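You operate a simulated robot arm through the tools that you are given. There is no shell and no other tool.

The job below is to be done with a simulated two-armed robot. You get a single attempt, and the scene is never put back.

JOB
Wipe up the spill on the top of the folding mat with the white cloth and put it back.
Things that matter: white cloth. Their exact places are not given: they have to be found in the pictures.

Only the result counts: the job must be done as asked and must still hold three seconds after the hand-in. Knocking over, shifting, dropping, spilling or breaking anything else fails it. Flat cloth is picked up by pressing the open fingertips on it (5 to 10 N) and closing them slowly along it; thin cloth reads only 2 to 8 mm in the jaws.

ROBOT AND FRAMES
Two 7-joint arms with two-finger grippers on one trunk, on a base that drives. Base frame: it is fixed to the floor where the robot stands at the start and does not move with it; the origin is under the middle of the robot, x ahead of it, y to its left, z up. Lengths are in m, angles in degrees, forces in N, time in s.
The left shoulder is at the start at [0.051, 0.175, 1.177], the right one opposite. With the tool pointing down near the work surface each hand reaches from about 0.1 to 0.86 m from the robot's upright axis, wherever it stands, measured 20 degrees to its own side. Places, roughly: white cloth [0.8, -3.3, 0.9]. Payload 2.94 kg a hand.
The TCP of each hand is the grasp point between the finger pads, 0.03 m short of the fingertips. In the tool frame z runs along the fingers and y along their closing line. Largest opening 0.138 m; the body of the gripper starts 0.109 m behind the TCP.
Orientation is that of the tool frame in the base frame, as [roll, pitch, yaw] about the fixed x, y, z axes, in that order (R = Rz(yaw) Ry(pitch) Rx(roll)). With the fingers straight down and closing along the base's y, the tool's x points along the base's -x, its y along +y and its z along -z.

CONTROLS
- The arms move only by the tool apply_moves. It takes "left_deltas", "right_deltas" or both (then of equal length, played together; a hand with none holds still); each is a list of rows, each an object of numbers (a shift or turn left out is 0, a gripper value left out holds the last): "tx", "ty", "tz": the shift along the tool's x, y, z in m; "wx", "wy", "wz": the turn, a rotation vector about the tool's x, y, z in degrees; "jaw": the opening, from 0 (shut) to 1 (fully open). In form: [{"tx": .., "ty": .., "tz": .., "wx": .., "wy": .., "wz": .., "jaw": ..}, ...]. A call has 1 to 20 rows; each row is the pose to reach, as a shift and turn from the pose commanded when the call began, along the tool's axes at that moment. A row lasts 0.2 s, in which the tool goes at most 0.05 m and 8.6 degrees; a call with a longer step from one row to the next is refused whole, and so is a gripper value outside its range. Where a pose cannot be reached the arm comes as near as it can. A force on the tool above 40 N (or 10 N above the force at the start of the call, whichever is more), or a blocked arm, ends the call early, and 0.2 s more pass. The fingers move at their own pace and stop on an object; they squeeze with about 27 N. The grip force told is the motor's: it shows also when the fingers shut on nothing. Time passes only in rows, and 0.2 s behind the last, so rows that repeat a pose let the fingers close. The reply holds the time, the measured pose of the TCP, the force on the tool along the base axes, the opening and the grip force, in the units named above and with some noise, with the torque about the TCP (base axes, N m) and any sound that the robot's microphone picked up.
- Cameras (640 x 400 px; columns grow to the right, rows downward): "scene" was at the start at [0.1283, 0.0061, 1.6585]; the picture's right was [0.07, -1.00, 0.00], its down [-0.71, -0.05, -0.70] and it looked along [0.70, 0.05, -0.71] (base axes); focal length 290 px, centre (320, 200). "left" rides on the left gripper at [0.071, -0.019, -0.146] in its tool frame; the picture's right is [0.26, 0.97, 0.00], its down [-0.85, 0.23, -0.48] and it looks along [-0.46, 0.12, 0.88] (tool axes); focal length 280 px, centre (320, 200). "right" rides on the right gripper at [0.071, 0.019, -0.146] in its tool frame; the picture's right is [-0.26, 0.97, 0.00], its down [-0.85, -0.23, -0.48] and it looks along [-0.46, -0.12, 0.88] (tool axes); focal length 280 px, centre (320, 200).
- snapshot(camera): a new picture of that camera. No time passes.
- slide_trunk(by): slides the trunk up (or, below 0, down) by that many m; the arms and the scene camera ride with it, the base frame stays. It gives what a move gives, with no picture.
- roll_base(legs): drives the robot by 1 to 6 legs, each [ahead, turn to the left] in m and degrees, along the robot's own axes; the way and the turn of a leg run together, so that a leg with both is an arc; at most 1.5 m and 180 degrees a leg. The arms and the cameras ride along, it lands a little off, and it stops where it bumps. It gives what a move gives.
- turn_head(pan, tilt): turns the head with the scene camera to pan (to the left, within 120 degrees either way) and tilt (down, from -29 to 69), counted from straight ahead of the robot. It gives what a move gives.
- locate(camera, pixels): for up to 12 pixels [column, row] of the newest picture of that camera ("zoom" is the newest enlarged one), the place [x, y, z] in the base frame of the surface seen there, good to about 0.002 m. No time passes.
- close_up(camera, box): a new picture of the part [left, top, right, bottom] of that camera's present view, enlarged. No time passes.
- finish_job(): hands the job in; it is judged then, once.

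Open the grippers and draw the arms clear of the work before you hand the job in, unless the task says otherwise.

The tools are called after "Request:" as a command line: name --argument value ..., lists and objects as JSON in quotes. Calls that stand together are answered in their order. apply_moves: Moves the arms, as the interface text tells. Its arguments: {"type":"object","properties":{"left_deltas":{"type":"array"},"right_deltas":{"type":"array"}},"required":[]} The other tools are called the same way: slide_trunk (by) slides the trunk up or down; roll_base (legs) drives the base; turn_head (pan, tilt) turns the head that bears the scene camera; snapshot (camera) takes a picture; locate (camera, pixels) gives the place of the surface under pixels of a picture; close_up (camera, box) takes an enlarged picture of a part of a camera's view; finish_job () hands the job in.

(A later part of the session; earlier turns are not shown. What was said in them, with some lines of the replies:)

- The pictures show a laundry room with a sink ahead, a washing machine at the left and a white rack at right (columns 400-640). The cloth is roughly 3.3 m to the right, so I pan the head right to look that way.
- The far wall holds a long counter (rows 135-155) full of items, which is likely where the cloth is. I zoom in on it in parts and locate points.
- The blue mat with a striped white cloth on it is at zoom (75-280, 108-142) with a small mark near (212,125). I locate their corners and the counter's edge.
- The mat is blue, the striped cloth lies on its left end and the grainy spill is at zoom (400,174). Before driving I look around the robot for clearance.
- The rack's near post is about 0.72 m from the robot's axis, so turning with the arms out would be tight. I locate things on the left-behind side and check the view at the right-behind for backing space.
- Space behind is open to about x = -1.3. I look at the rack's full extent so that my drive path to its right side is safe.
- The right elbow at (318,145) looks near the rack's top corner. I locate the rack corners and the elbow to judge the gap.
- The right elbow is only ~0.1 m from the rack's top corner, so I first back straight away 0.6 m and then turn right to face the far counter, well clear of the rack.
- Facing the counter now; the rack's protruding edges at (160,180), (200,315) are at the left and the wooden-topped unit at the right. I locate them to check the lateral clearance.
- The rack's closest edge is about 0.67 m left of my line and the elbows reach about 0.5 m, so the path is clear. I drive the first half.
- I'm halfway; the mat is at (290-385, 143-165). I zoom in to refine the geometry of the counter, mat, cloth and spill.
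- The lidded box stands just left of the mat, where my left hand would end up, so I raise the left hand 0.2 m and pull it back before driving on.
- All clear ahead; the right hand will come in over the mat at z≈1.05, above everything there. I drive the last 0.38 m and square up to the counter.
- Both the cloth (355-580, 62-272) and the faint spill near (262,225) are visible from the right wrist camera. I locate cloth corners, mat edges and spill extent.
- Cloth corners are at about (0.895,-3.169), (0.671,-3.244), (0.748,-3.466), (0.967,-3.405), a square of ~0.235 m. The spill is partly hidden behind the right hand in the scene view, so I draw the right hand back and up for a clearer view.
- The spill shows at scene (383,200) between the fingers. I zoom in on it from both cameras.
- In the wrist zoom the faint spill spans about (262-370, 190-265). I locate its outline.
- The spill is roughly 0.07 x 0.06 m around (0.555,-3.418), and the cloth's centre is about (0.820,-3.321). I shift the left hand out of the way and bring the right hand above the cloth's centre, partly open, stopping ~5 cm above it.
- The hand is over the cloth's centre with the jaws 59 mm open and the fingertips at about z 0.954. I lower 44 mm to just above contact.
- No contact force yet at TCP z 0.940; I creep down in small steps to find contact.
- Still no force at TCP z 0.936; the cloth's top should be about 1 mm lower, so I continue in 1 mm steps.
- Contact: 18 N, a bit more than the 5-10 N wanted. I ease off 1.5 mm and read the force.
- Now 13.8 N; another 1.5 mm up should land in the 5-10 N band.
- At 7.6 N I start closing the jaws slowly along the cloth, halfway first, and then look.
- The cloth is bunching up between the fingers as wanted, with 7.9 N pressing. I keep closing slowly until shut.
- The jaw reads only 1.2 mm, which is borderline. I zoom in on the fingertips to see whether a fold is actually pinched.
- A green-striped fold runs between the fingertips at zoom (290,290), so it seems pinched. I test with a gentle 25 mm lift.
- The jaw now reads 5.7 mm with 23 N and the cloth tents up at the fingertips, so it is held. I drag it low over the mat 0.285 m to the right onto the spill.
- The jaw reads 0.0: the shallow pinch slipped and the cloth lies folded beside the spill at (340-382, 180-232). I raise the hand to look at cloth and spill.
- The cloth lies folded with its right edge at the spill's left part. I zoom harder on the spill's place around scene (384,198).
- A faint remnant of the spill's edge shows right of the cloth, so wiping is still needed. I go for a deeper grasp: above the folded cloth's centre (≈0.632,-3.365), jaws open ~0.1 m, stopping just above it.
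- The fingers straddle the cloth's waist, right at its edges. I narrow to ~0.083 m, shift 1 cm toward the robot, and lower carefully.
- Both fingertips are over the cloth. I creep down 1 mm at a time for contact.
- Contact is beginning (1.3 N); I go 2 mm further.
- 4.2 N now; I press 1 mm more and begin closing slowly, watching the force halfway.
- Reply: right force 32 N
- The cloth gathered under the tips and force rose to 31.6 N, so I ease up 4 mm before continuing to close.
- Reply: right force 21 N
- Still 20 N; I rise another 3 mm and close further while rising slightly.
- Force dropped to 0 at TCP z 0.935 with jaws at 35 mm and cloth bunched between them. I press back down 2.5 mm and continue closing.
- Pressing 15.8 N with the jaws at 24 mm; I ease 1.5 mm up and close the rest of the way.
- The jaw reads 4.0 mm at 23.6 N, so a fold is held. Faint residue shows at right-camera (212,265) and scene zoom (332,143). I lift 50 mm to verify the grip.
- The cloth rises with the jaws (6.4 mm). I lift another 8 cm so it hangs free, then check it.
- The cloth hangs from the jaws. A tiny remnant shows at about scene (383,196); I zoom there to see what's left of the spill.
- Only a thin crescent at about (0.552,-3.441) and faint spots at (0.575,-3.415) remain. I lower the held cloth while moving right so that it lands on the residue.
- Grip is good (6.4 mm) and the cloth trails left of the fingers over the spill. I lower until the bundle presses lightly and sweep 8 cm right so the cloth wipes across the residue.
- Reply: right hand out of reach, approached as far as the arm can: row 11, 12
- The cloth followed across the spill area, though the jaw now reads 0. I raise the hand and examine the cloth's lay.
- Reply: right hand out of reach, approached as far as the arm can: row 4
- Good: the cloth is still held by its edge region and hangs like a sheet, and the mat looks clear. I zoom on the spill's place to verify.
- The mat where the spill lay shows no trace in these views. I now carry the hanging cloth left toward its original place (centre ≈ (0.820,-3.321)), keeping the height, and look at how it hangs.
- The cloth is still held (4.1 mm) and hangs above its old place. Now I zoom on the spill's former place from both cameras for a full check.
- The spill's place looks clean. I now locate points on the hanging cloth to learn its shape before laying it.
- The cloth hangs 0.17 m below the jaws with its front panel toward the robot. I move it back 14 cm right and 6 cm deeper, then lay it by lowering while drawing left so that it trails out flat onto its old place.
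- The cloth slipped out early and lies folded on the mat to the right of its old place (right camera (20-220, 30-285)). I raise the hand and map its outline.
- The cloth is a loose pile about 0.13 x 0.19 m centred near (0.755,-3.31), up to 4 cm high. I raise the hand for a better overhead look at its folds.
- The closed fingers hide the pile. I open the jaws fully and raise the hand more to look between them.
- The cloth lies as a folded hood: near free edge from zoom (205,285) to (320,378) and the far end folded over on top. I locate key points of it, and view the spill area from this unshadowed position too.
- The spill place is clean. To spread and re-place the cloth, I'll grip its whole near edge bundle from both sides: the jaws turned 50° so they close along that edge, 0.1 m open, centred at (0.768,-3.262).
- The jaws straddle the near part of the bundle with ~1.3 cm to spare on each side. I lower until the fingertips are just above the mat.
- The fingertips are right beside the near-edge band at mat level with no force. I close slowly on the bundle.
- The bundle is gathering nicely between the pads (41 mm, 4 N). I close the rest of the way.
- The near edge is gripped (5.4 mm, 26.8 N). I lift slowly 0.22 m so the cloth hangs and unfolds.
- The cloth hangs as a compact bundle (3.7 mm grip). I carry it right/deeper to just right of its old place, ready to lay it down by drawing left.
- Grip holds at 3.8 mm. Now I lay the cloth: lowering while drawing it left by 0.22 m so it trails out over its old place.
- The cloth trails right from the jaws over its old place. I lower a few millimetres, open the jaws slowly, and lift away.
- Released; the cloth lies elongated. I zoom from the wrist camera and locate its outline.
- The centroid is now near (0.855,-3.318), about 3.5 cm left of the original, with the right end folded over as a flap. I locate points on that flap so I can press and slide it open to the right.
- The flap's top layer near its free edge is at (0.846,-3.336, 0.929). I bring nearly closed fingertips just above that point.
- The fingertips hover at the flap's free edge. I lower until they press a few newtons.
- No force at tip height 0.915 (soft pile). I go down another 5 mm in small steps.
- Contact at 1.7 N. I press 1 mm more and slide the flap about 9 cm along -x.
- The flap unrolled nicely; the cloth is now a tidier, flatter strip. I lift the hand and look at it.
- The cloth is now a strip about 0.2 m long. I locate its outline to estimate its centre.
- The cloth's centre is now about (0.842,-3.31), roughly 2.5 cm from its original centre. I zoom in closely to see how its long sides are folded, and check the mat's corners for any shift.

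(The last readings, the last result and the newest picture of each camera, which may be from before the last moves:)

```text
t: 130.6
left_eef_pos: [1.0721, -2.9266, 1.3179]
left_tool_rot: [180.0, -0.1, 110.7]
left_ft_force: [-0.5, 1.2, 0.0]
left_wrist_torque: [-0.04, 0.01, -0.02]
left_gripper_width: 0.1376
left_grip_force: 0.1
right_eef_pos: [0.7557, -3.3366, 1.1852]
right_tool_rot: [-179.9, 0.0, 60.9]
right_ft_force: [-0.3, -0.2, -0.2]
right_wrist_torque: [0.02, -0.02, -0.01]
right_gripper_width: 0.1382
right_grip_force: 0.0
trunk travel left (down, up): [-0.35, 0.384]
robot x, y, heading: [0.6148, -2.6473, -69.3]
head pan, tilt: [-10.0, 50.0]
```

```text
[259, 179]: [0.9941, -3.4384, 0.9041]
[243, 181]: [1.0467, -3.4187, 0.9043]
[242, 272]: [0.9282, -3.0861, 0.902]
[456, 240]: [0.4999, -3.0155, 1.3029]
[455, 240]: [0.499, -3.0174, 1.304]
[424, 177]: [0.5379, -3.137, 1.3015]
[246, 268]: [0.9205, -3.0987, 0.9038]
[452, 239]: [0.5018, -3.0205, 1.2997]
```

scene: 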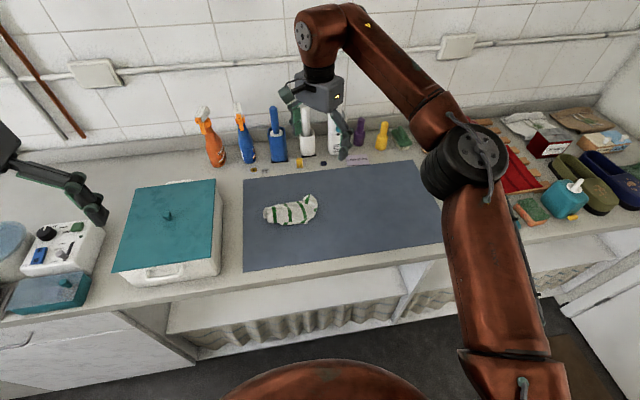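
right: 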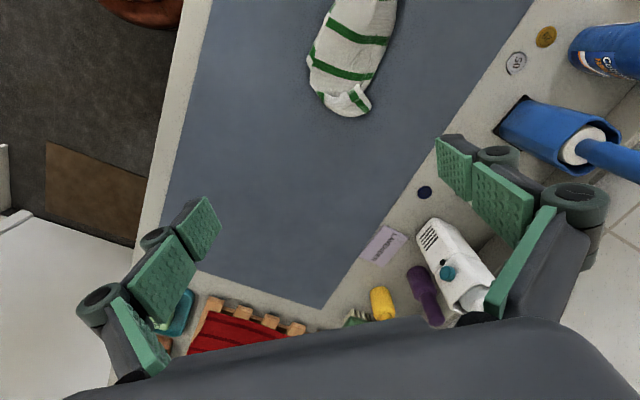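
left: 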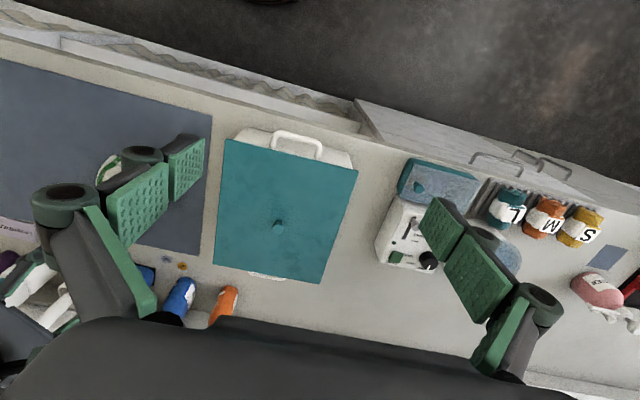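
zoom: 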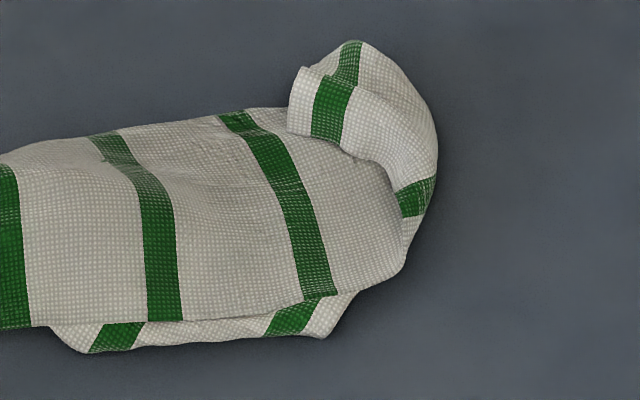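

The mat hasn't shifted. A lower layer peeks out along the near side at zoom (60-330, 325-350); I locate that strip so I can pull it out toward the robot.

Request:
close_up --camera "scene" --box '[274, 190, 338, 230]'

Request:
locate --camera "zoom" --pixels '[[80, 345], [140, 335], [200, 332], [250, 328], [310, 325], [325, 335], [200, 345], [200, 315], [315, 120], [295, 100], [355, 60], [415, 200]]'

```text
10.00 times, centred on (306, 210) of scene
```

zoom: 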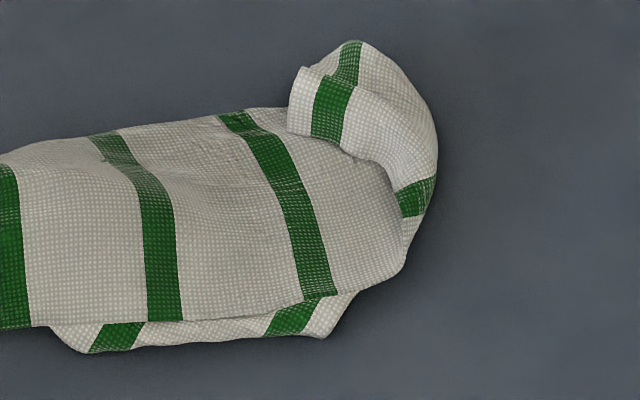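

```text
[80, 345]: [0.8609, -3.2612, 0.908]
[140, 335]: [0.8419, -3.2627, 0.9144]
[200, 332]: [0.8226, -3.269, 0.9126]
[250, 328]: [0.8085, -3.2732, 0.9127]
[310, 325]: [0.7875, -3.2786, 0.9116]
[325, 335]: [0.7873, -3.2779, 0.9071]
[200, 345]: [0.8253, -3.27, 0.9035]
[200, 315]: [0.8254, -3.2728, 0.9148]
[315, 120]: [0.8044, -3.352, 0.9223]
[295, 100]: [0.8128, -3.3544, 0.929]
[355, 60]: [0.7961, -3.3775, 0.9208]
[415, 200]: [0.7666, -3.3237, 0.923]
```

The cloth is a compact strip, still slightly left of its original centre and with a 4 cm high bundle at its left end near (0.905,-3.288). I bring nearly closed fingers over that bundle to press it flat and slide it right a few centimetres.

Request:
apply_moves --right_deltas '[{"tx": 0.02, "ty": 0.018, "jaw": 0.15}, {"tx": 0.04, "ty": 0.036}, {"tx": 0.06, "ty": 0.054}, {"tx": 0.08, "ty": 0.072}, {"tx": 0.1, "ty": 0.09}, {"tx": 0.1177, "ty": 0.1085, "tz": 0.03}, {"tx": 0.1177, "ty": 0.1085, "tz": 0.07}, {"tx": 0.1177, "ty": 0.1085, "tz": 0.11}, {"tx": 0.1177, "ty": 0.1085, "tz": 0.15}, {"tx": 0.1177, "ty": 0.1085, "tz": 0.18}, {"tx": 0.1177, "ty": 0.1085, "tz": 0.2}, {"tx": 0.1177, "ty": 0.1085, "tz": 0.2}]'

Request:
snapshot --camera "right"

```text
t: 133.2
left_eef_pos: [1.0713, -2.926, 1.3176]
left_tool_rot: [180.0, 0.0, 110.7]
left_ft_force: [0.3, -0.3, -0.5]
left_wrist_torque: [-0.01, -0.01, 0.01]
left_gripper_width: 0.1377
left_grip_force: 0.1
right_eef_pos: [0.9055, -3.2854, 0.9838]
right_tool_rot: [-179.9, 0.0, 60.8]
right_ft_force: [-0.2, -0.4, -0.3]
right_wrist_torque: [-0.03, -0.04, -0.03]
right_gripper_width: 0.0208
right_grip_force: 0.1
trunk travel left (down, up): [-0.35, 0.384]
robot x, y, heading: [0.6145, -2.6504, -69.1]
head pan, tilt: [-10.0, 50.0]
```

```text
taken
```

right: 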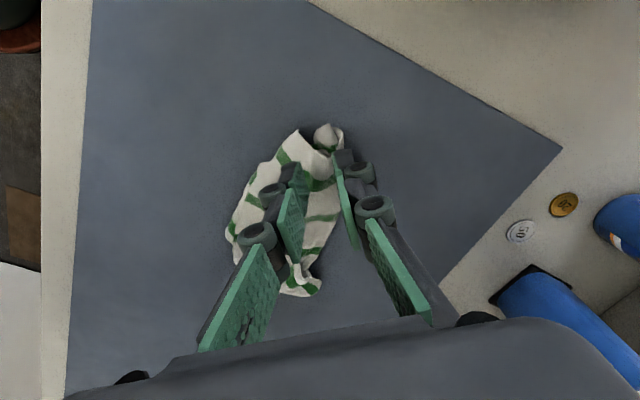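

The fingertips are above the left bundle. I press down about 4 cm in small steps, watching force.

Request:
apply_moves --right_deltas '[{"tz": 0.008}, {"tz": 0.016}, {"tz": 0.024}, {"tz": 0.031}, {"tz": 0.036}, {"tz": 0.04}, {"tz": 0.042}, {"tz": 0.042}]'

```text
t: 135.0
left_eef_pos: [1.0719, -2.9265, 1.3184]
left_tool_rot: [180.0, 0.0, 110.7]
left_ft_force: [1.4, -0.3, 0.2]
left_wrist_torque: [0.0, -0.04, 0.02]
left_gripper_width: 0.1379
left_grip_force: 0.2
right_eef_pos: [0.9073, -3.2843, 0.9433]
right_tool_rot: [-180.0, 0.1, 60.9]
right_ft_force: [-0.2, 0.1, 1.3]
right_wrist_torque: [-0.02, -0.01, -0.02]
right_gripper_width: 0.0206
right_grip_force: 0.0
trunk travel left (down, up): [-0.35, 0.384]
robot x, y, heading: [0.6108, -2.6472, -69.5]
head pan, tilt: [-10.0, 50.0]
```

1.3 N contact at tip height 0.913. I press 3 mm more and slide 4 cm along -x.

Request:
apply_moves --right_deltas '[{"tz": 0.0015}, {"tz": 0.003}, {"tz": 0.003, "tx": -0.0049, "ty": -0.0087}, {"tz": 0.003, "tx": -0.0098, "ty": -0.0174}, {"tz": 0.003, "tx": -0.0147, "ty": -0.0262}, {"tz": 0.003, "tx": -0.0196, "ty": -0.0349}, {"tz": 0.003, "tx": -0.0196, "ty": -0.0349}]'

Request:
apply_moves --right_deltas '[{"tz": -0.02}, {"tz": -0.06}, {"tz": -0.1}, {"tz": -0.14}, {"tz": -0.18}, {"tz": -0.2}, {"tz": -0.2, "tx": -0.02, "ty": -0.04}, {"tz": -0.2, "tx": -0.04, "ty": -0.08}, {"tz": -0.2, "tx": -0.06, "ty": -0.12}, {"tz": -0.2, "tx": -0.06, "ty": -0.12}]'

Request:
snapshot --camera "right"

Request:
close_up --camera "scene" --box '[240, 160, 368, 260]'

```text
t: 136.6
left_eef_pos: [1.0715, -2.9267, 1.3186]
left_tool_rot: [-180.0, 0.0, 110.7]
left_ft_force: [0.5, 0.3, 0.0]
left_wrist_torque: [0.01, 0.02, -0.03]
left_gripper_width: 0.1383
left_grip_force: 0.1
right_eef_pos: [0.8684, -3.2866, 0.9398]
right_tool_rot: [-179.9, 0.0, 60.8]
right_ft_force: [0.7, 0.5, 1.6]
right_wrist_torque: [-0.02, -0.05, -0.01]
right_gripper_width: 0.0205
right_grip_force: 0.0
trunk travel left (down, up): [-0.35, 0.384]
robot x, y, heading: [0.6139, -2.6469, -69.4]
head pan, tilt: [-10.0, 50.0]
```

```text
t: 138.8
left_eef_pos: [1.073, -2.926, 1.3179]
left_tool_rot: [-179.9, 0.1, 110.7]
left_ft_force: [1.2, -0.3, -1.0]
left_wrist_torque: [-0.03, 0.08, -0.01]
left_gripper_width: 0.1378
left_grip_force: 0.0
right_eef_pos: [0.7338, -3.2799, 1.14]
right_tool_rot: [-179.9, 0.0, 60.9]
right_ft_force: [-0.1, 0.3, -0.5]
right_wrist_torque: [-0.02, 0.05, -0.04]
right_gripper_width: 0.0208
right_grip_force: 0.1
trunk travel left (down, up): [-0.35, 0.384]
robot x, y, heading: [0.6185, -2.6473, -69.1]
head pan, tilt: [-10.0, 50.0]
```

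```text
taken
```

right: 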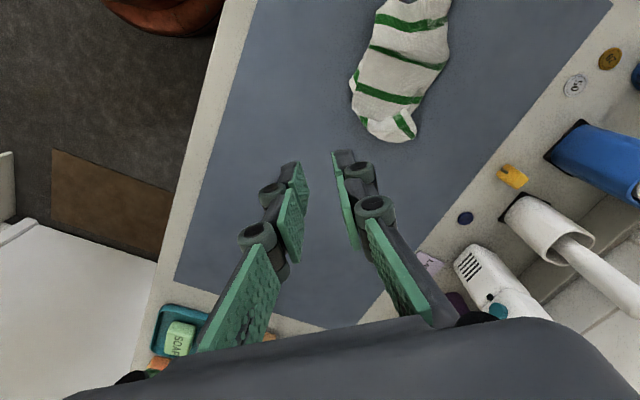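

```text
4.00 times, centred on (304, 210) of scene
```

zoom: 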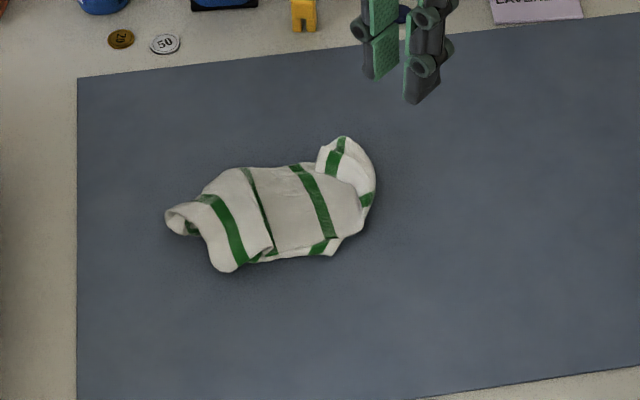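

The cloth is close to its place; a small flap remains folded on top at its right-far end (zoom (345,160), ≈(0.806,-3.353)). Sliding it open toward right-far would also move the centre the right way, so I position the fingertips above it.

Request:
apply_moves --right_deltas '[{"tx": -0.005, "ty": 0.02}, {"tx": -0.01, "ty": 0.04}, {"tx": -0.016, "ty": 0.06}, {"tx": -0.022, "ty": 0.08}, {"tx": -0.0274, "ty": 0.1, "tz": 0.02}, {"tx": -0.0274, "ty": 0.1, "tz": 0.06}, {"tx": -0.0274, "ty": 0.1, "tz": 0.1}, {"tx": -0.0274, "ty": 0.1, "tz": 0.14}, {"tx": -0.0274, "ty": 0.1, "tz": 0.165}, {"tx": -0.0274, "ty": 0.1, "tz": 0.165}]'

Request:
snapshot --camera "right"

Request:
close_up --camera "scene" --box '[240, 160, 368, 260]'

```text
t: 141.0
left_eef_pos: [1.0727, -2.9264, 1.3176]
left_tool_rot: [179.9, 0.1, 110.8]
left_ft_force: [-0.4, 0.6, -0.5]
left_wrist_torque: [0.02, 0.0, 0.04]
left_gripper_width: 0.1381
left_grip_force: 0.2
right_eef_pos: [0.8069, -3.3501, 0.9751]
right_tool_rot: [179.9, 0.0, 60.8]
right_ft_force: [1.0, -0.3, 0.3]
right_wrist_torque: [-0.01, 0.02, 0.01]
right_gripper_width: 0.0206
right_grip_force: 0.2
trunk travel left (down, up): [-0.35, 0.384]
robot x, y, heading: [0.6133, -2.6463, -69.3]
head pan, tilt: [-10.0, 50.0]
```

```text
taken
```

right: 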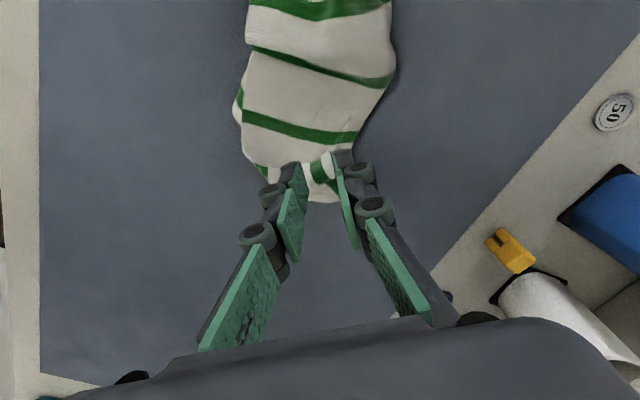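

```text
4.00 times, centred on (304, 210) of scene
```

zoom: 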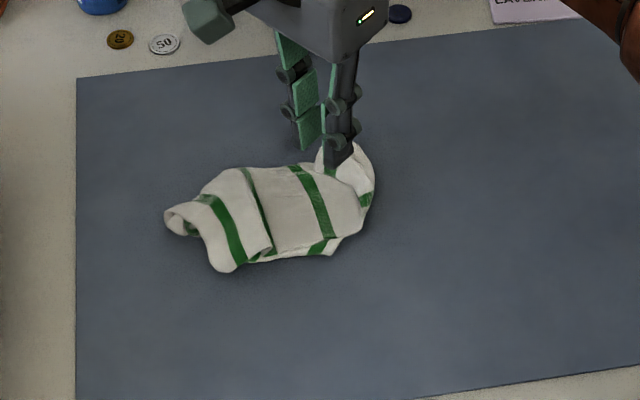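

The fingertips are over the flap. I lower in steps to light contact.

Request:
apply_moves --right_deltas '[{"tz": 0.01}, {"tz": 0.02}, {"tz": 0.028}, {"tz": 0.033}, {"tz": 0.036}, {"tz": 0.036}]'

```text
t: 142.4
left_eef_pos: [1.0717, -2.9275, 1.3185]
left_tool_rot: [180.0, 0.0, 110.7]
left_ft_force: [0.1, -0.3, -0.4]
left_wrist_torque: [0.0, 0.03, -0.04]
left_gripper_width: 0.1377
left_grip_force: 0.0
right_eef_pos: [0.8055, -3.3519, 0.9387]
right_tool_rot: [-180.0, 0.0, 60.7]
right_ft_force: [-0.2, 0.0, 0.7]
right_wrist_torque: [0.01, -0.01, 0.0]
right_gripper_width: 0.0209
right_grip_force: 0.1
trunk travel left (down, up): [-0.35, 0.384]
robot x, y, heading: [0.614, -2.645, -68.9]
head pan, tilt: [-10.0, 50.0]
```

Light contact at tip height 0.909. I press 2 mm more and slide 8 cm toward right-far.

Request:
apply_moves --right_deltas '[{"tz": 0.001}, {"tz": 0.002}, {"tz": 0.002, "tx": -0.0096, "ty": -0.0026}, {"tz": 0.002, "tx": -0.0193, "ty": -0.0052}, {"tz": 0.002, "tx": -0.029, "ty": -0.0078}, {"tz": 0.002, "tx": -0.0386, "ty": -0.0104}, {"tz": 0.002, "tx": -0.0483, "ty": -0.013}, {"tz": 0.002, "tx": -0.0579, "ty": -0.0157}, {"tz": 0.002, "tx": -0.0676, "ty": -0.0183}, {"tz": 0.002, "tx": -0.0772, "ty": -0.0209}]'

Request:
apply_moves --right_deltas '[{"tz": -0.02}, {"tz": -0.06}, {"tz": -0.1}, {"tz": -0.14}, {"tz": -0.18}, {"tz": -0.2}, {"tz": -0.2, "tx": 0.0, "ty": -0.04}, {"tz": -0.2, "tx": 0.0, "ty": -0.08}, {"tz": -0.2, "tx": 0.0, "ty": -0.1}, {"tz": -0.2, "tx": 0.0, "ty": -0.1}]'

Request:
snapshot --camera "right"

Request:
close_up --camera "scene" --box '[240, 160, 368, 260]'

```text
t: 144.6
left_eef_pos: [1.0713, -2.9269, 1.3182]
left_tool_rot: [179.9, 0.0, 110.8]
left_ft_force: [0.4, 0.1, -0.4]
left_wrist_torque: [-0.02, -0.02, 0.02]
left_gripper_width: 0.1378
left_grip_force: 0.0
right_eef_pos: [0.7501, -3.4095, 0.9374]
right_tool_rot: [-179.8, -0.1, 60.8]
right_ft_force: [0.4, -0.8, -0.2]
right_wrist_torque: [0.03, -0.05, 0.02]
right_gripper_width: 0.0209
right_grip_force: 0.2
trunk travel left (down, up): [-0.35, 0.384]
robot x, y, heading: [0.6139, -2.6504, -69.7]
head pan, tilt: [-10.0, 50.0]
```

```text
t: 146.8
left_eef_pos: [1.0718, -2.9277, 1.3183]
left_tool_rot: [179.9, -0.1, 110.7]
left_ft_force: [0.5, 0.3, 0.8]
left_wrist_torque: [0.03, 0.0, -0.02]
left_gripper_width: 0.1383
left_grip_force: 0.1
right_eef_pos: [0.6641, -3.3589, 1.1362]
right_tool_rot: [-179.8, 0.1, 60.8]
right_ft_force: [0.1, 0.1, 0.1]
right_wrist_torque: [0.0, 0.02, 0.01]
right_gripper_width: 0.0207
right_grip_force: 0.1
trunk travel left (down, up): [-0.35, 0.384]
robot x, y, heading: [0.6125, -2.6494, -69.3]
head pan, tilt: [-10.0, 50.0]
```

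```text
taken
```

right: 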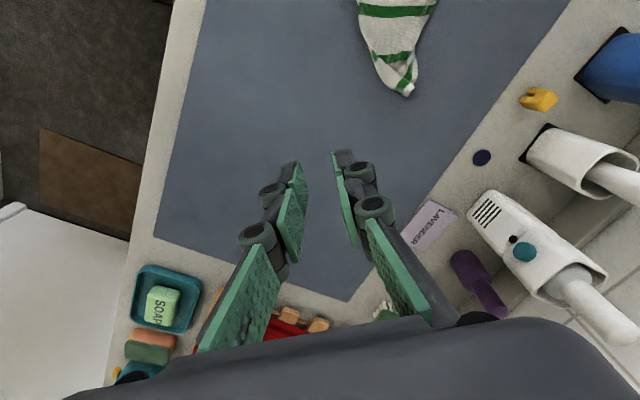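

```text
4.00 times, centred on (304, 210) of scene
```

zoom: 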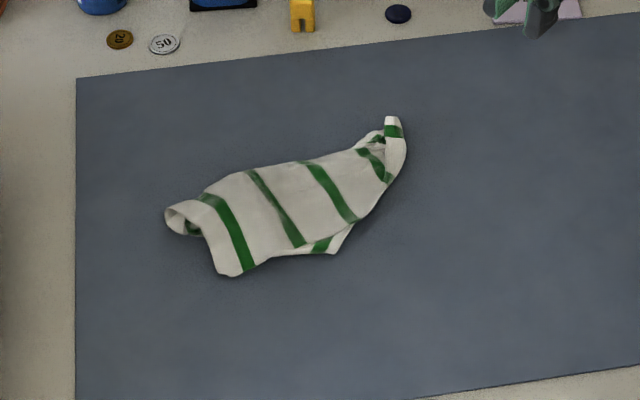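

The strip has straightened to its full ~0.235 m length. I zoom in to see how its width is folded.

Request:
close_up --camera "scene" --box '[276, 185, 348, 230]'

Request:
locate --camera "zoom" --pixels '[[45, 240], [120, 350], [300, 250], [440, 60], [250, 290], [200, 300], [400, 90], [330, 230], [180, 150], [280, 130], [100, 170], [350, 175]]'

```text
8.89 times, centred on (312, 208) of scene
```

zoom: 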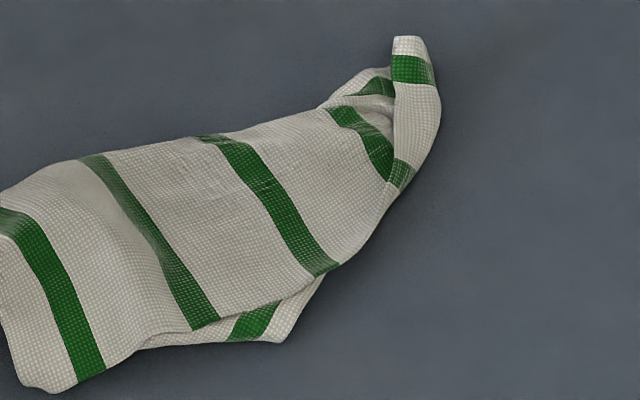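

```text
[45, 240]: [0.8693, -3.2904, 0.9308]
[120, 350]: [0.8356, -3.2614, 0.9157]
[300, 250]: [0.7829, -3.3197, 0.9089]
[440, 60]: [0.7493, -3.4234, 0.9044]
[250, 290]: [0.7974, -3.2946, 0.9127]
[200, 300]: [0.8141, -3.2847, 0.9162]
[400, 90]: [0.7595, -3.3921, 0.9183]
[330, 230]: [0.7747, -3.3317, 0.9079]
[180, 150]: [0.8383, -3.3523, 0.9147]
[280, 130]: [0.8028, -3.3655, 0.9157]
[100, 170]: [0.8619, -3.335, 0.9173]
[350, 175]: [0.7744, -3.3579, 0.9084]
```

A corner of the lower layer peeks out at the near side around (0.790,-3.280). I try to catch it with closed fingertips and draw it toward the robot to widen the cloth; first I move above it.

Request:
apply_moves --right_deltas '[{"tx": 0.025, "ty": 0.015, "jaw": 0.0}, {"tx": 0.05, "ty": 0.03}, {"tx": 0.08, "ty": 0.045}, {"tx": 0.11, "ty": 0.06}, {"tx": 0.1308, "ty": 0.0698, "tz": 0.02}, {"tx": 0.1308, "ty": 0.0698, "tz": 0.06}, {"tx": 0.1308, "ty": 0.0698, "tz": 0.1}, {"tx": 0.1308, "ty": 0.0698, "tz": 0.14}, {"tx": 0.1308, "ty": 0.0698, "tz": 0.17}, {"tx": 0.1308, "ty": 0.0698, "tz": 0.185}, {"tx": 0.1308, "ty": 0.0698, "tz": 0.185}]'

Request:
close_up --camera "scene" --box '[276, 185, 348, 240]'

Request:
snapshot --camera "right"

```text
t: 149.2
left_eef_pos: [1.0704, -2.9266, 1.3185]
left_tool_rot: [-180.0, 0.0, 110.6]
left_ft_force: [0.8, 0.0, 0.8]
left_wrist_torque: [-0.02, 0.0, 0.0]
left_gripper_width: 0.1378
left_grip_force: 0.0
right_eef_pos: [0.79, -3.2792, 0.9528]
right_tool_rot: [-180.0, 0.0, 61.0]
right_ft_force: [-1.0, -0.2, 0.0]
right_wrist_torque: [0.0, 0.01, -0.03]
right_gripper_width: 0.0
right_grip_force: 27.7
trunk travel left (down, up): [-0.35, 0.384]
robot x, y, heading: [0.6146, -2.6458, -69.1]
head pan, tilt: [-10.0, 50.0]
```

```text
7.27 times, centred on (312, 212) of scene
```

zoom: 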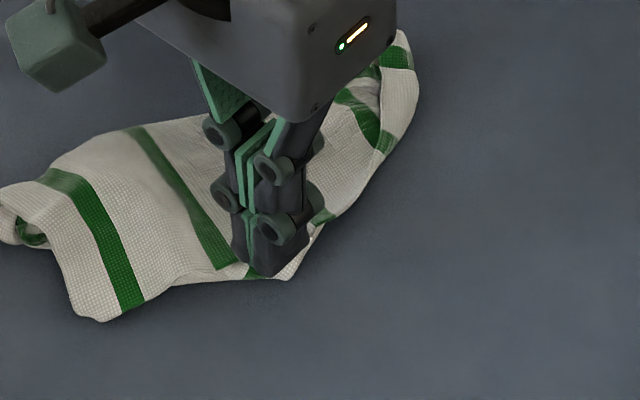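

```text
taken
```

right: 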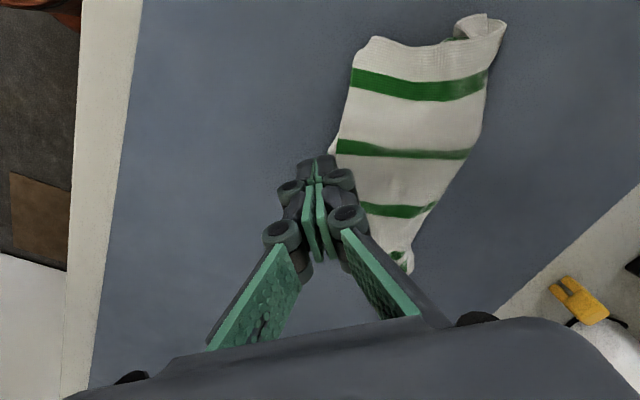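

The closed fingertips sit above the peeking corner. I lower to light contact.

Request:
apply_moves --right_deltas '[{"tz": 0.008}, {"tz": 0.012}, {"tz": 0.015}, {"tz": 0.017}, {"tz": 0.018}, {"tz": 0.018}]'

```text
t: 150.6
left_eef_pos: [1.0712, -2.9278, 1.3181]
left_tool_rot: [180.0, 0.0, 110.8]
left_ft_force: [0.3, 0.8, 0.1]
left_wrist_torque: [-0.01, 0.0, 0.02]
left_gripper_width: 0.138
left_grip_force: 0.0
right_eef_pos: [0.7882, -3.2803, 0.9355]
right_tool_rot: [-180.0, 0.0, 60.8]
right_ft_force: [-0.3, 0.1, 0.5]
right_wrist_torque: [0.01, 0.0, 0.02]
right_gripper_width: 0.0
right_grip_force: 26.8
trunk travel left (down, up): [-0.35, 0.384]
robot x, y, heading: [0.6164, -2.6479, -69.2]
head pan, tilt: [-10.0, 50.0]
```

Nearly touching (0.5 N). I press 1.5 mm more and slide 7 cm toward the robot.

Request:
apply_moves --right_deltas '[{"tz": 0.001}, {"tz": 0.002}, {"tz": 0.002, "tx": 0.0065, "ty": -0.0076}, {"tz": 0.002, "tx": 0.013, "ty": -0.0152}, {"tz": 0.002, "tx": 0.0194, "ty": -0.0228}, {"tz": 0.002, "tx": 0.0259, "ty": -0.0304}, {"tz": 0.002, "tx": 0.0324, "ty": -0.038}, {"tz": 0.002, "tx": 0.0389, "ty": -0.0457}, {"tz": 0.002, "tx": 0.0454, "ty": -0.0533}]'

Request:
snapshot --camera "right"

Request:
close_up --camera "scene" --box '[240, 160, 368, 260]'

```text
t: 152.6
left_eef_pos: [1.0723, -2.9259, 1.3183]
left_tool_rot: [179.9, 0.0, 110.7]
left_ft_force: [0.3, 0.2, -0.7]
left_wrist_torque: [-0.03, 0.0, 0.0]
left_gripper_width: 0.1381
left_grip_force: 0.0
right_eef_pos: [0.7634, -3.2129, 0.9337]
right_tool_rot: [-180.0, 0.0, 60.8]
right_ft_force: [0.3, 0.2, 0.2]
right_wrist_torque: [0.02, 0.0, 0.01]
right_gripper_width: 0.0001
right_grip_force: 26.8
trunk travel left (down, up): [-0.35, 0.384]
robot x, y, heading: [0.6164, -2.6477, -69.1]
head pan, tilt: [-10.0, 50.0]
```

```text
taken
```

right: 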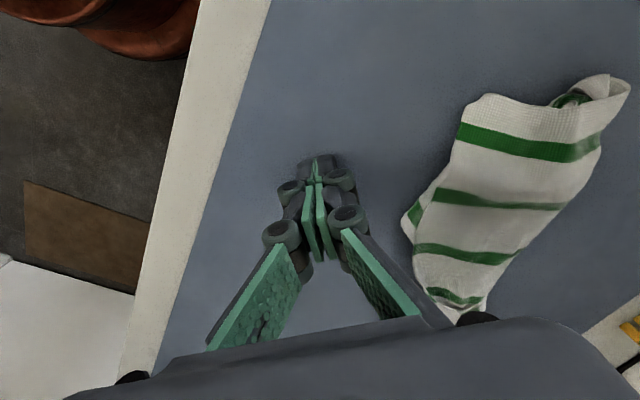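

```text
4.00 times, centred on (304, 210) of scene
```

zoom: 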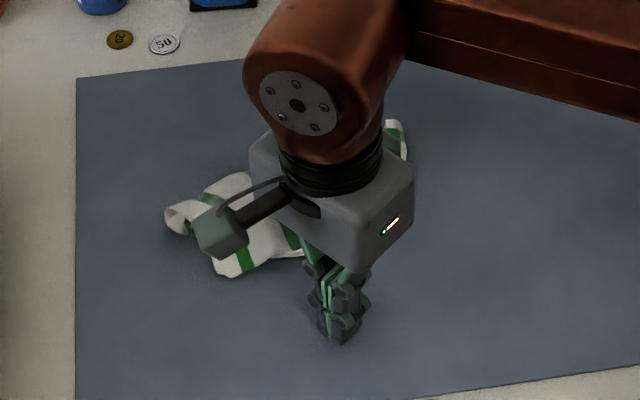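

The tips slid off after pulling the lower layer out only slightly. I zoom from this side view to see how much sticks out now.

Request:
close_up --camera "right" --box '[380, 60, 640, 330]'

Request:
locate --camera "zoom" --pixels '[[115, 245], [140, 215], [125, 270], [160, 200], [190, 140], [130, 290], [230, 180], [300, 70], [370, 50], [200, 230], [220, 290], [150, 330]]'

```text
1.48 times, centred on (510, 195) of right
```

zoom: 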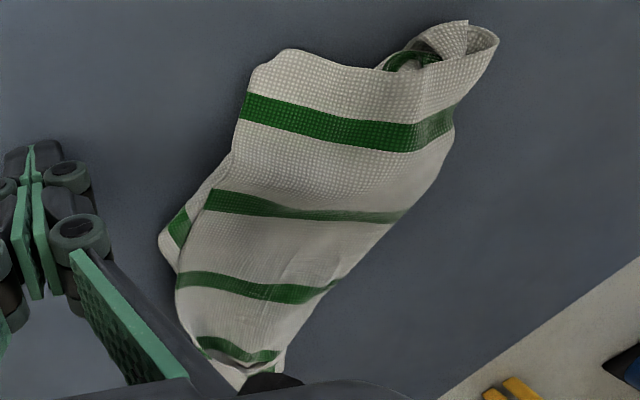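

```text
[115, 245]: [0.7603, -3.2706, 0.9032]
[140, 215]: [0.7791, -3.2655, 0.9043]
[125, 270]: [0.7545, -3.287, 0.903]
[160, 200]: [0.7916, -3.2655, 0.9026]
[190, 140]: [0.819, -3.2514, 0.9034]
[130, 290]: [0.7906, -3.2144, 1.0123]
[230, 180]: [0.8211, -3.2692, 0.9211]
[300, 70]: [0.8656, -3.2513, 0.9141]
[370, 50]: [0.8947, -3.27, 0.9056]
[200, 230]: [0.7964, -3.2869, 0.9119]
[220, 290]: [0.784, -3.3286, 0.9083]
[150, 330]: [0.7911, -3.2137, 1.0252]
```

The cloth now lies as a tidy strip centred about (0.83,-3.315), ~1 cm from its original centre, entirely on the mat. I open the jaws, raise and draw the right arm back, turning the wrist back, so I can check everything.

Request:
apply_moves --right_deltas '[{"tz": -0.02}, {"tz": -0.06}, {"tz": -0.1}, {"tz": -0.14, "jaw": 1.0}, {"tz": -0.18}, {"tz": -0.22}, {"tz": -0.25, "wz": -8}, {"tz": -0.25, "tx": 0.02, "ty": -0.024, "wz": -16}, {"tz": -0.25, "tx": 0.04, "ty": -0.047, "wz": -24}, {"tz": -0.25, "tx": 0.06, "ty": -0.071, "wz": -32}, {"tz": -0.25, "tx": 0.08, "ty": -0.094, "wz": -40}, {"tz": -0.25, "tx": 0.1, "ty": -0.118, "wz": -48}, {"tz": -0.25, "tx": 0.1, "ty": -0.118, "wz": -49.8}, {"tz": -0.25, "tx": 0.1, "ty": -0.118, "wz": -49.8}]'

Request:
snapshot --camera "scene"

Request:
snapshot --camera "right"

```text
t: 155.6
left_eef_pos: [1.072, -2.9262, 1.3193]
left_tool_rot: [-180.0, 0.0, 110.7]
left_ft_force: [-0.3, -0.3, -0.1]
left_wrist_torque: [-0.04, -0.02, 0.01]
left_gripper_width: 0.1379
left_grip_force: 0.0
right_eef_pos: [0.7105, -3.07, 1.1839]
right_tool_rot: [-179.9, -0.2, 110.7]
right_ft_force: [-0.1, -0.2, 0.9]
right_wrist_torque: [0.0, 0.01, -0.01]
right_gripper_width: 0.1379
right_grip_force: 0.1
trunk travel left (down, up): [-0.35, 0.384]
robot x, y, heading: [0.6139, -2.6463, -69.0]
head pan, tilt: [-10.0, 50.0]
```

```text
taken
```

scene: 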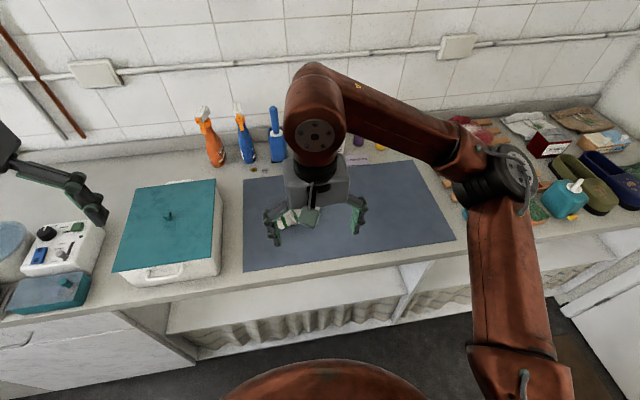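

```text
taken
```

right: 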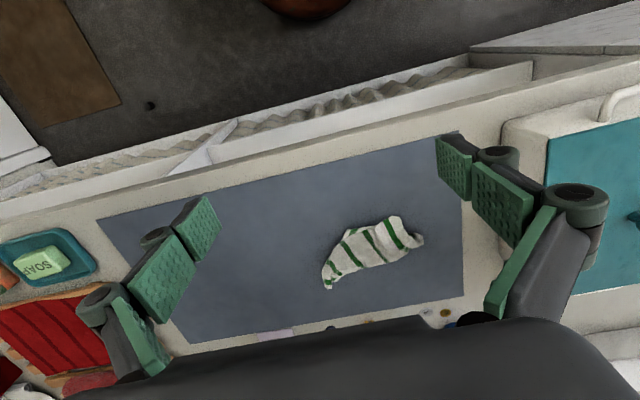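

Everything else stands as before. I zoom on the spill's former place with the wrist camera and the scene camera for a last check.

Request:
close_up --camera "right" --box '[200, 190, 330, 290]'

Request:
locate --camera "zoom" --pixels '[[320, 200], [150, 200], [320, 300], [150, 300], [250, 250]]'

Request:
close_up --camera "scene" --box '[364, 180, 412, 212]'

Request:
close_up --camera "right" --box '[300, 190, 460, 310]'

```text
4.00 times, centred on (265, 240) of right
```

zoom: 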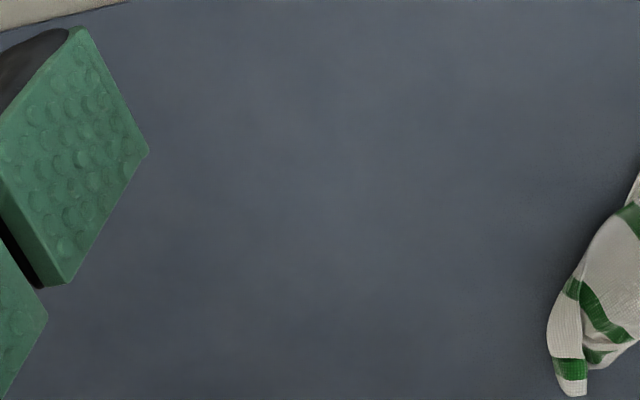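

```text
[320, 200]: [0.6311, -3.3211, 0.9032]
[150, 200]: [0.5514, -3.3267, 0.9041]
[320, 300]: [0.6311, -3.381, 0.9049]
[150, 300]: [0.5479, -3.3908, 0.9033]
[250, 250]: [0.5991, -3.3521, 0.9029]
```

```text
12.50 times, centred on (388, 196) of scene
```

zoom: 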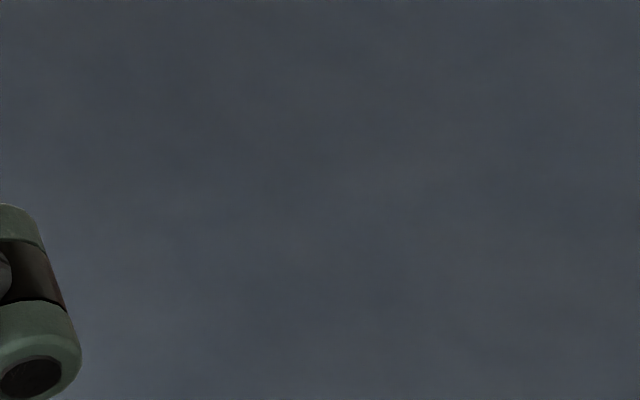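

```text
3.33 times, centred on (380, 250) of right
```

zoom: 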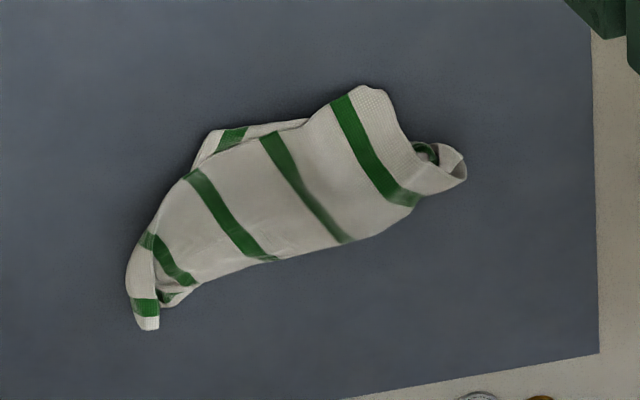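

The spill area is clean in both views. I locate the cloth's outline from this view to compute its centre.

Request:
locate --camera "zoom" --pixels '[[132, 275], [150, 322], [190, 285], [270, 258], [345, 240], [412, 205], [460, 172], [380, 95], [310, 122], [215, 135], [185, 180], [290, 190]]'

```text
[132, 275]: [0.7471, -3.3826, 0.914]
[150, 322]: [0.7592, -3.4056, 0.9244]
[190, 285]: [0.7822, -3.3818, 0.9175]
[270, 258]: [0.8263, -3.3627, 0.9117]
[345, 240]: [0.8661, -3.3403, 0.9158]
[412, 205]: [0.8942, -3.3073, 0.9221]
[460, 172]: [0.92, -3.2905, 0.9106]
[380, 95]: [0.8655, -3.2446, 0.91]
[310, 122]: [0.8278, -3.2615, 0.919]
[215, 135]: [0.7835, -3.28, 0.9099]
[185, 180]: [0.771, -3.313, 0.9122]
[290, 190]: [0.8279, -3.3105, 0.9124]
```

The cloth's outline centre is about (0.822,-3.325), matching its original (0.820,-3.321). I draw the right arm back a bit more and back the robot 0.3 m straight away from the counter.

Request:
apply_moves --right_deltas '[{"tz": -0.03, "tx": 0.02}, {"tz": -0.06, "tx": 0.04}, {"tz": -0.08, "tx": 0.06}, {"tz": -0.08, "tx": 0.06}]'

Request:
roll_base --legs '[[-0.3, 0]]'

Request:
snapshot --camera "scene"

```text
t: 156.6
left_eef_pos: [1.0732, -2.9269, 1.3184]
left_tool_rot: [180.0, -0.1, 110.6]
left_ft_force: [-0.3, 0.4, -0.3]
left_wrist_torque: [-0.01, -0.01, -0.01]
left_gripper_width: 0.1382
left_grip_force: 0.0
right_eef_pos: [0.6877, -3.0124, 1.262]
right_tool_rot: [179.9, 0.0, 110.6]
right_ft_force: [0.1, -0.4, -0.1]
right_wrist_torque: [0.04, 0.02, -0.01]
right_gripper_width: 0.1382
right_grip_force: 0.0
trunk travel left (down, up): [-0.35, 0.384]
robot x, y, heading: [0.6139, -2.6469, -69.1]
head pan, tilt: [-10.0, 50.0]
```

```text
t: 158.7
left_eef_pos: [0.9667, -2.6513, 1.3171]
left_tool_rot: [179.9, 0.1, 110.5]
left_ft_force: [-0.2, -0.3, 0.0]
left_wrist_torque: [-0.07, -0.01, 0.0]
left_gripper_width: 0.1381
left_grip_force: 0.0
right_eef_pos: [0.5815, -2.7354, 1.2624]
right_tool_rot: [-179.9, 0.0, 110.3]
right_ft_force: [1.1, 0.0, -0.4]
right_wrist_torque: [-0.04, 0.03, 0.04]
right_gripper_width: 0.1381
right_grip_force: 0.0
trunk travel left (down, up): [-0.35, 0.384]
robot x, y, heading: [0.5081, -2.3735, -69.3]
head pan, tilt: [-10.0, 50.0]
```

```text
taken
```

scene: 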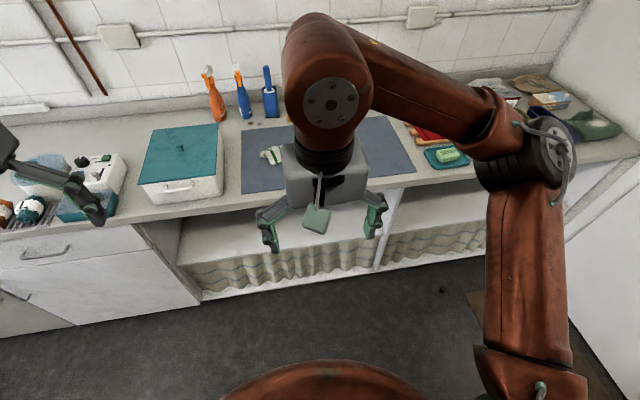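

The arms are clear and both grippers open. One last zoom on the mat from here, now with less shadow, to confirm the result.

Request:
close_up --camera "scene" --box '[360, 110, 424, 150]'

Request:
locate --camera "zoom" --pixels '[[100, 300], [40, 330], [150, 250], [60, 370]]'

Request:
close_up --camera "scene" --box '[200, 100, 440, 220]'

```text
10.00 times, centred on (392, 130) of scene
```

zoom: 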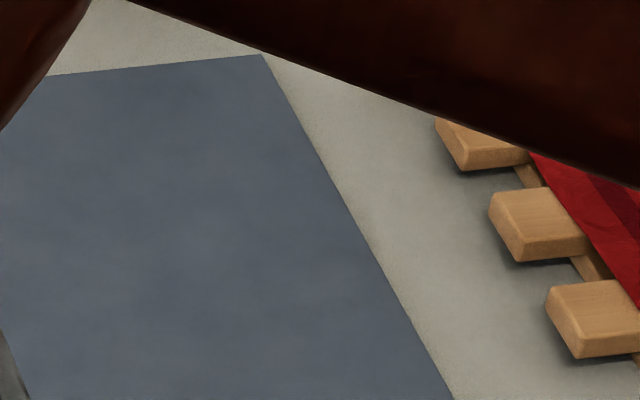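

```text
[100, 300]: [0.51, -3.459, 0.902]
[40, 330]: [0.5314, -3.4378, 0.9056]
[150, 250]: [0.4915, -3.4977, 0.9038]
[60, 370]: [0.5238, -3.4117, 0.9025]
```

```text
2.67 times, centred on (320, 160) of scene
```

zoom: 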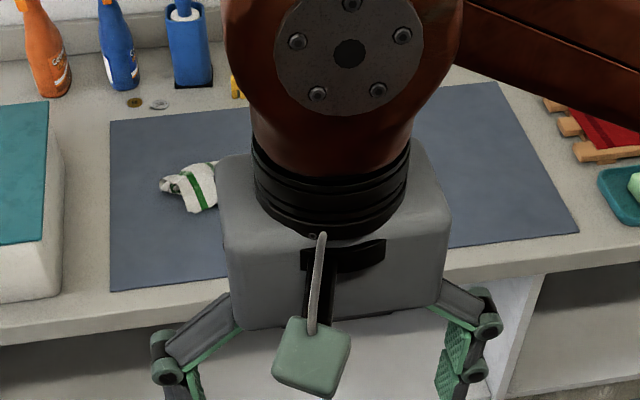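

The mat's spill area is clean, the cloth rests at its old place, the mat and the neighbouring objects are undisturbed, and both arms are clear with grippers open. I hand the job in.

Request:
finish_job

```text
The job is handed in.
```

I wiped the spill off the folding mat, put the white cloth back in its place and handed the job in. The cloth is not flat like it was at the start.

- **Spill:** Close-up views from both cameras showed no trace of it where it had been.
- **Cloth:** It slipped out of the gripper twice while I was handling it, and both times it stayed on the mat. It now lies as a loose strip about 0.23 m long and 0.09 m wide, folded over along its length, instead of a flat square. Its centre is at about (0.822, -3.325), against (0.820, -3.321) at the start.
- **Everything else:** The mat's left corners had not moved when I measured them partway through, and nothing around it looked shifted or knocked over.
- **Robot:** Both grippers are open, and I backed the robot 0.3 m away from the counter before handing in.
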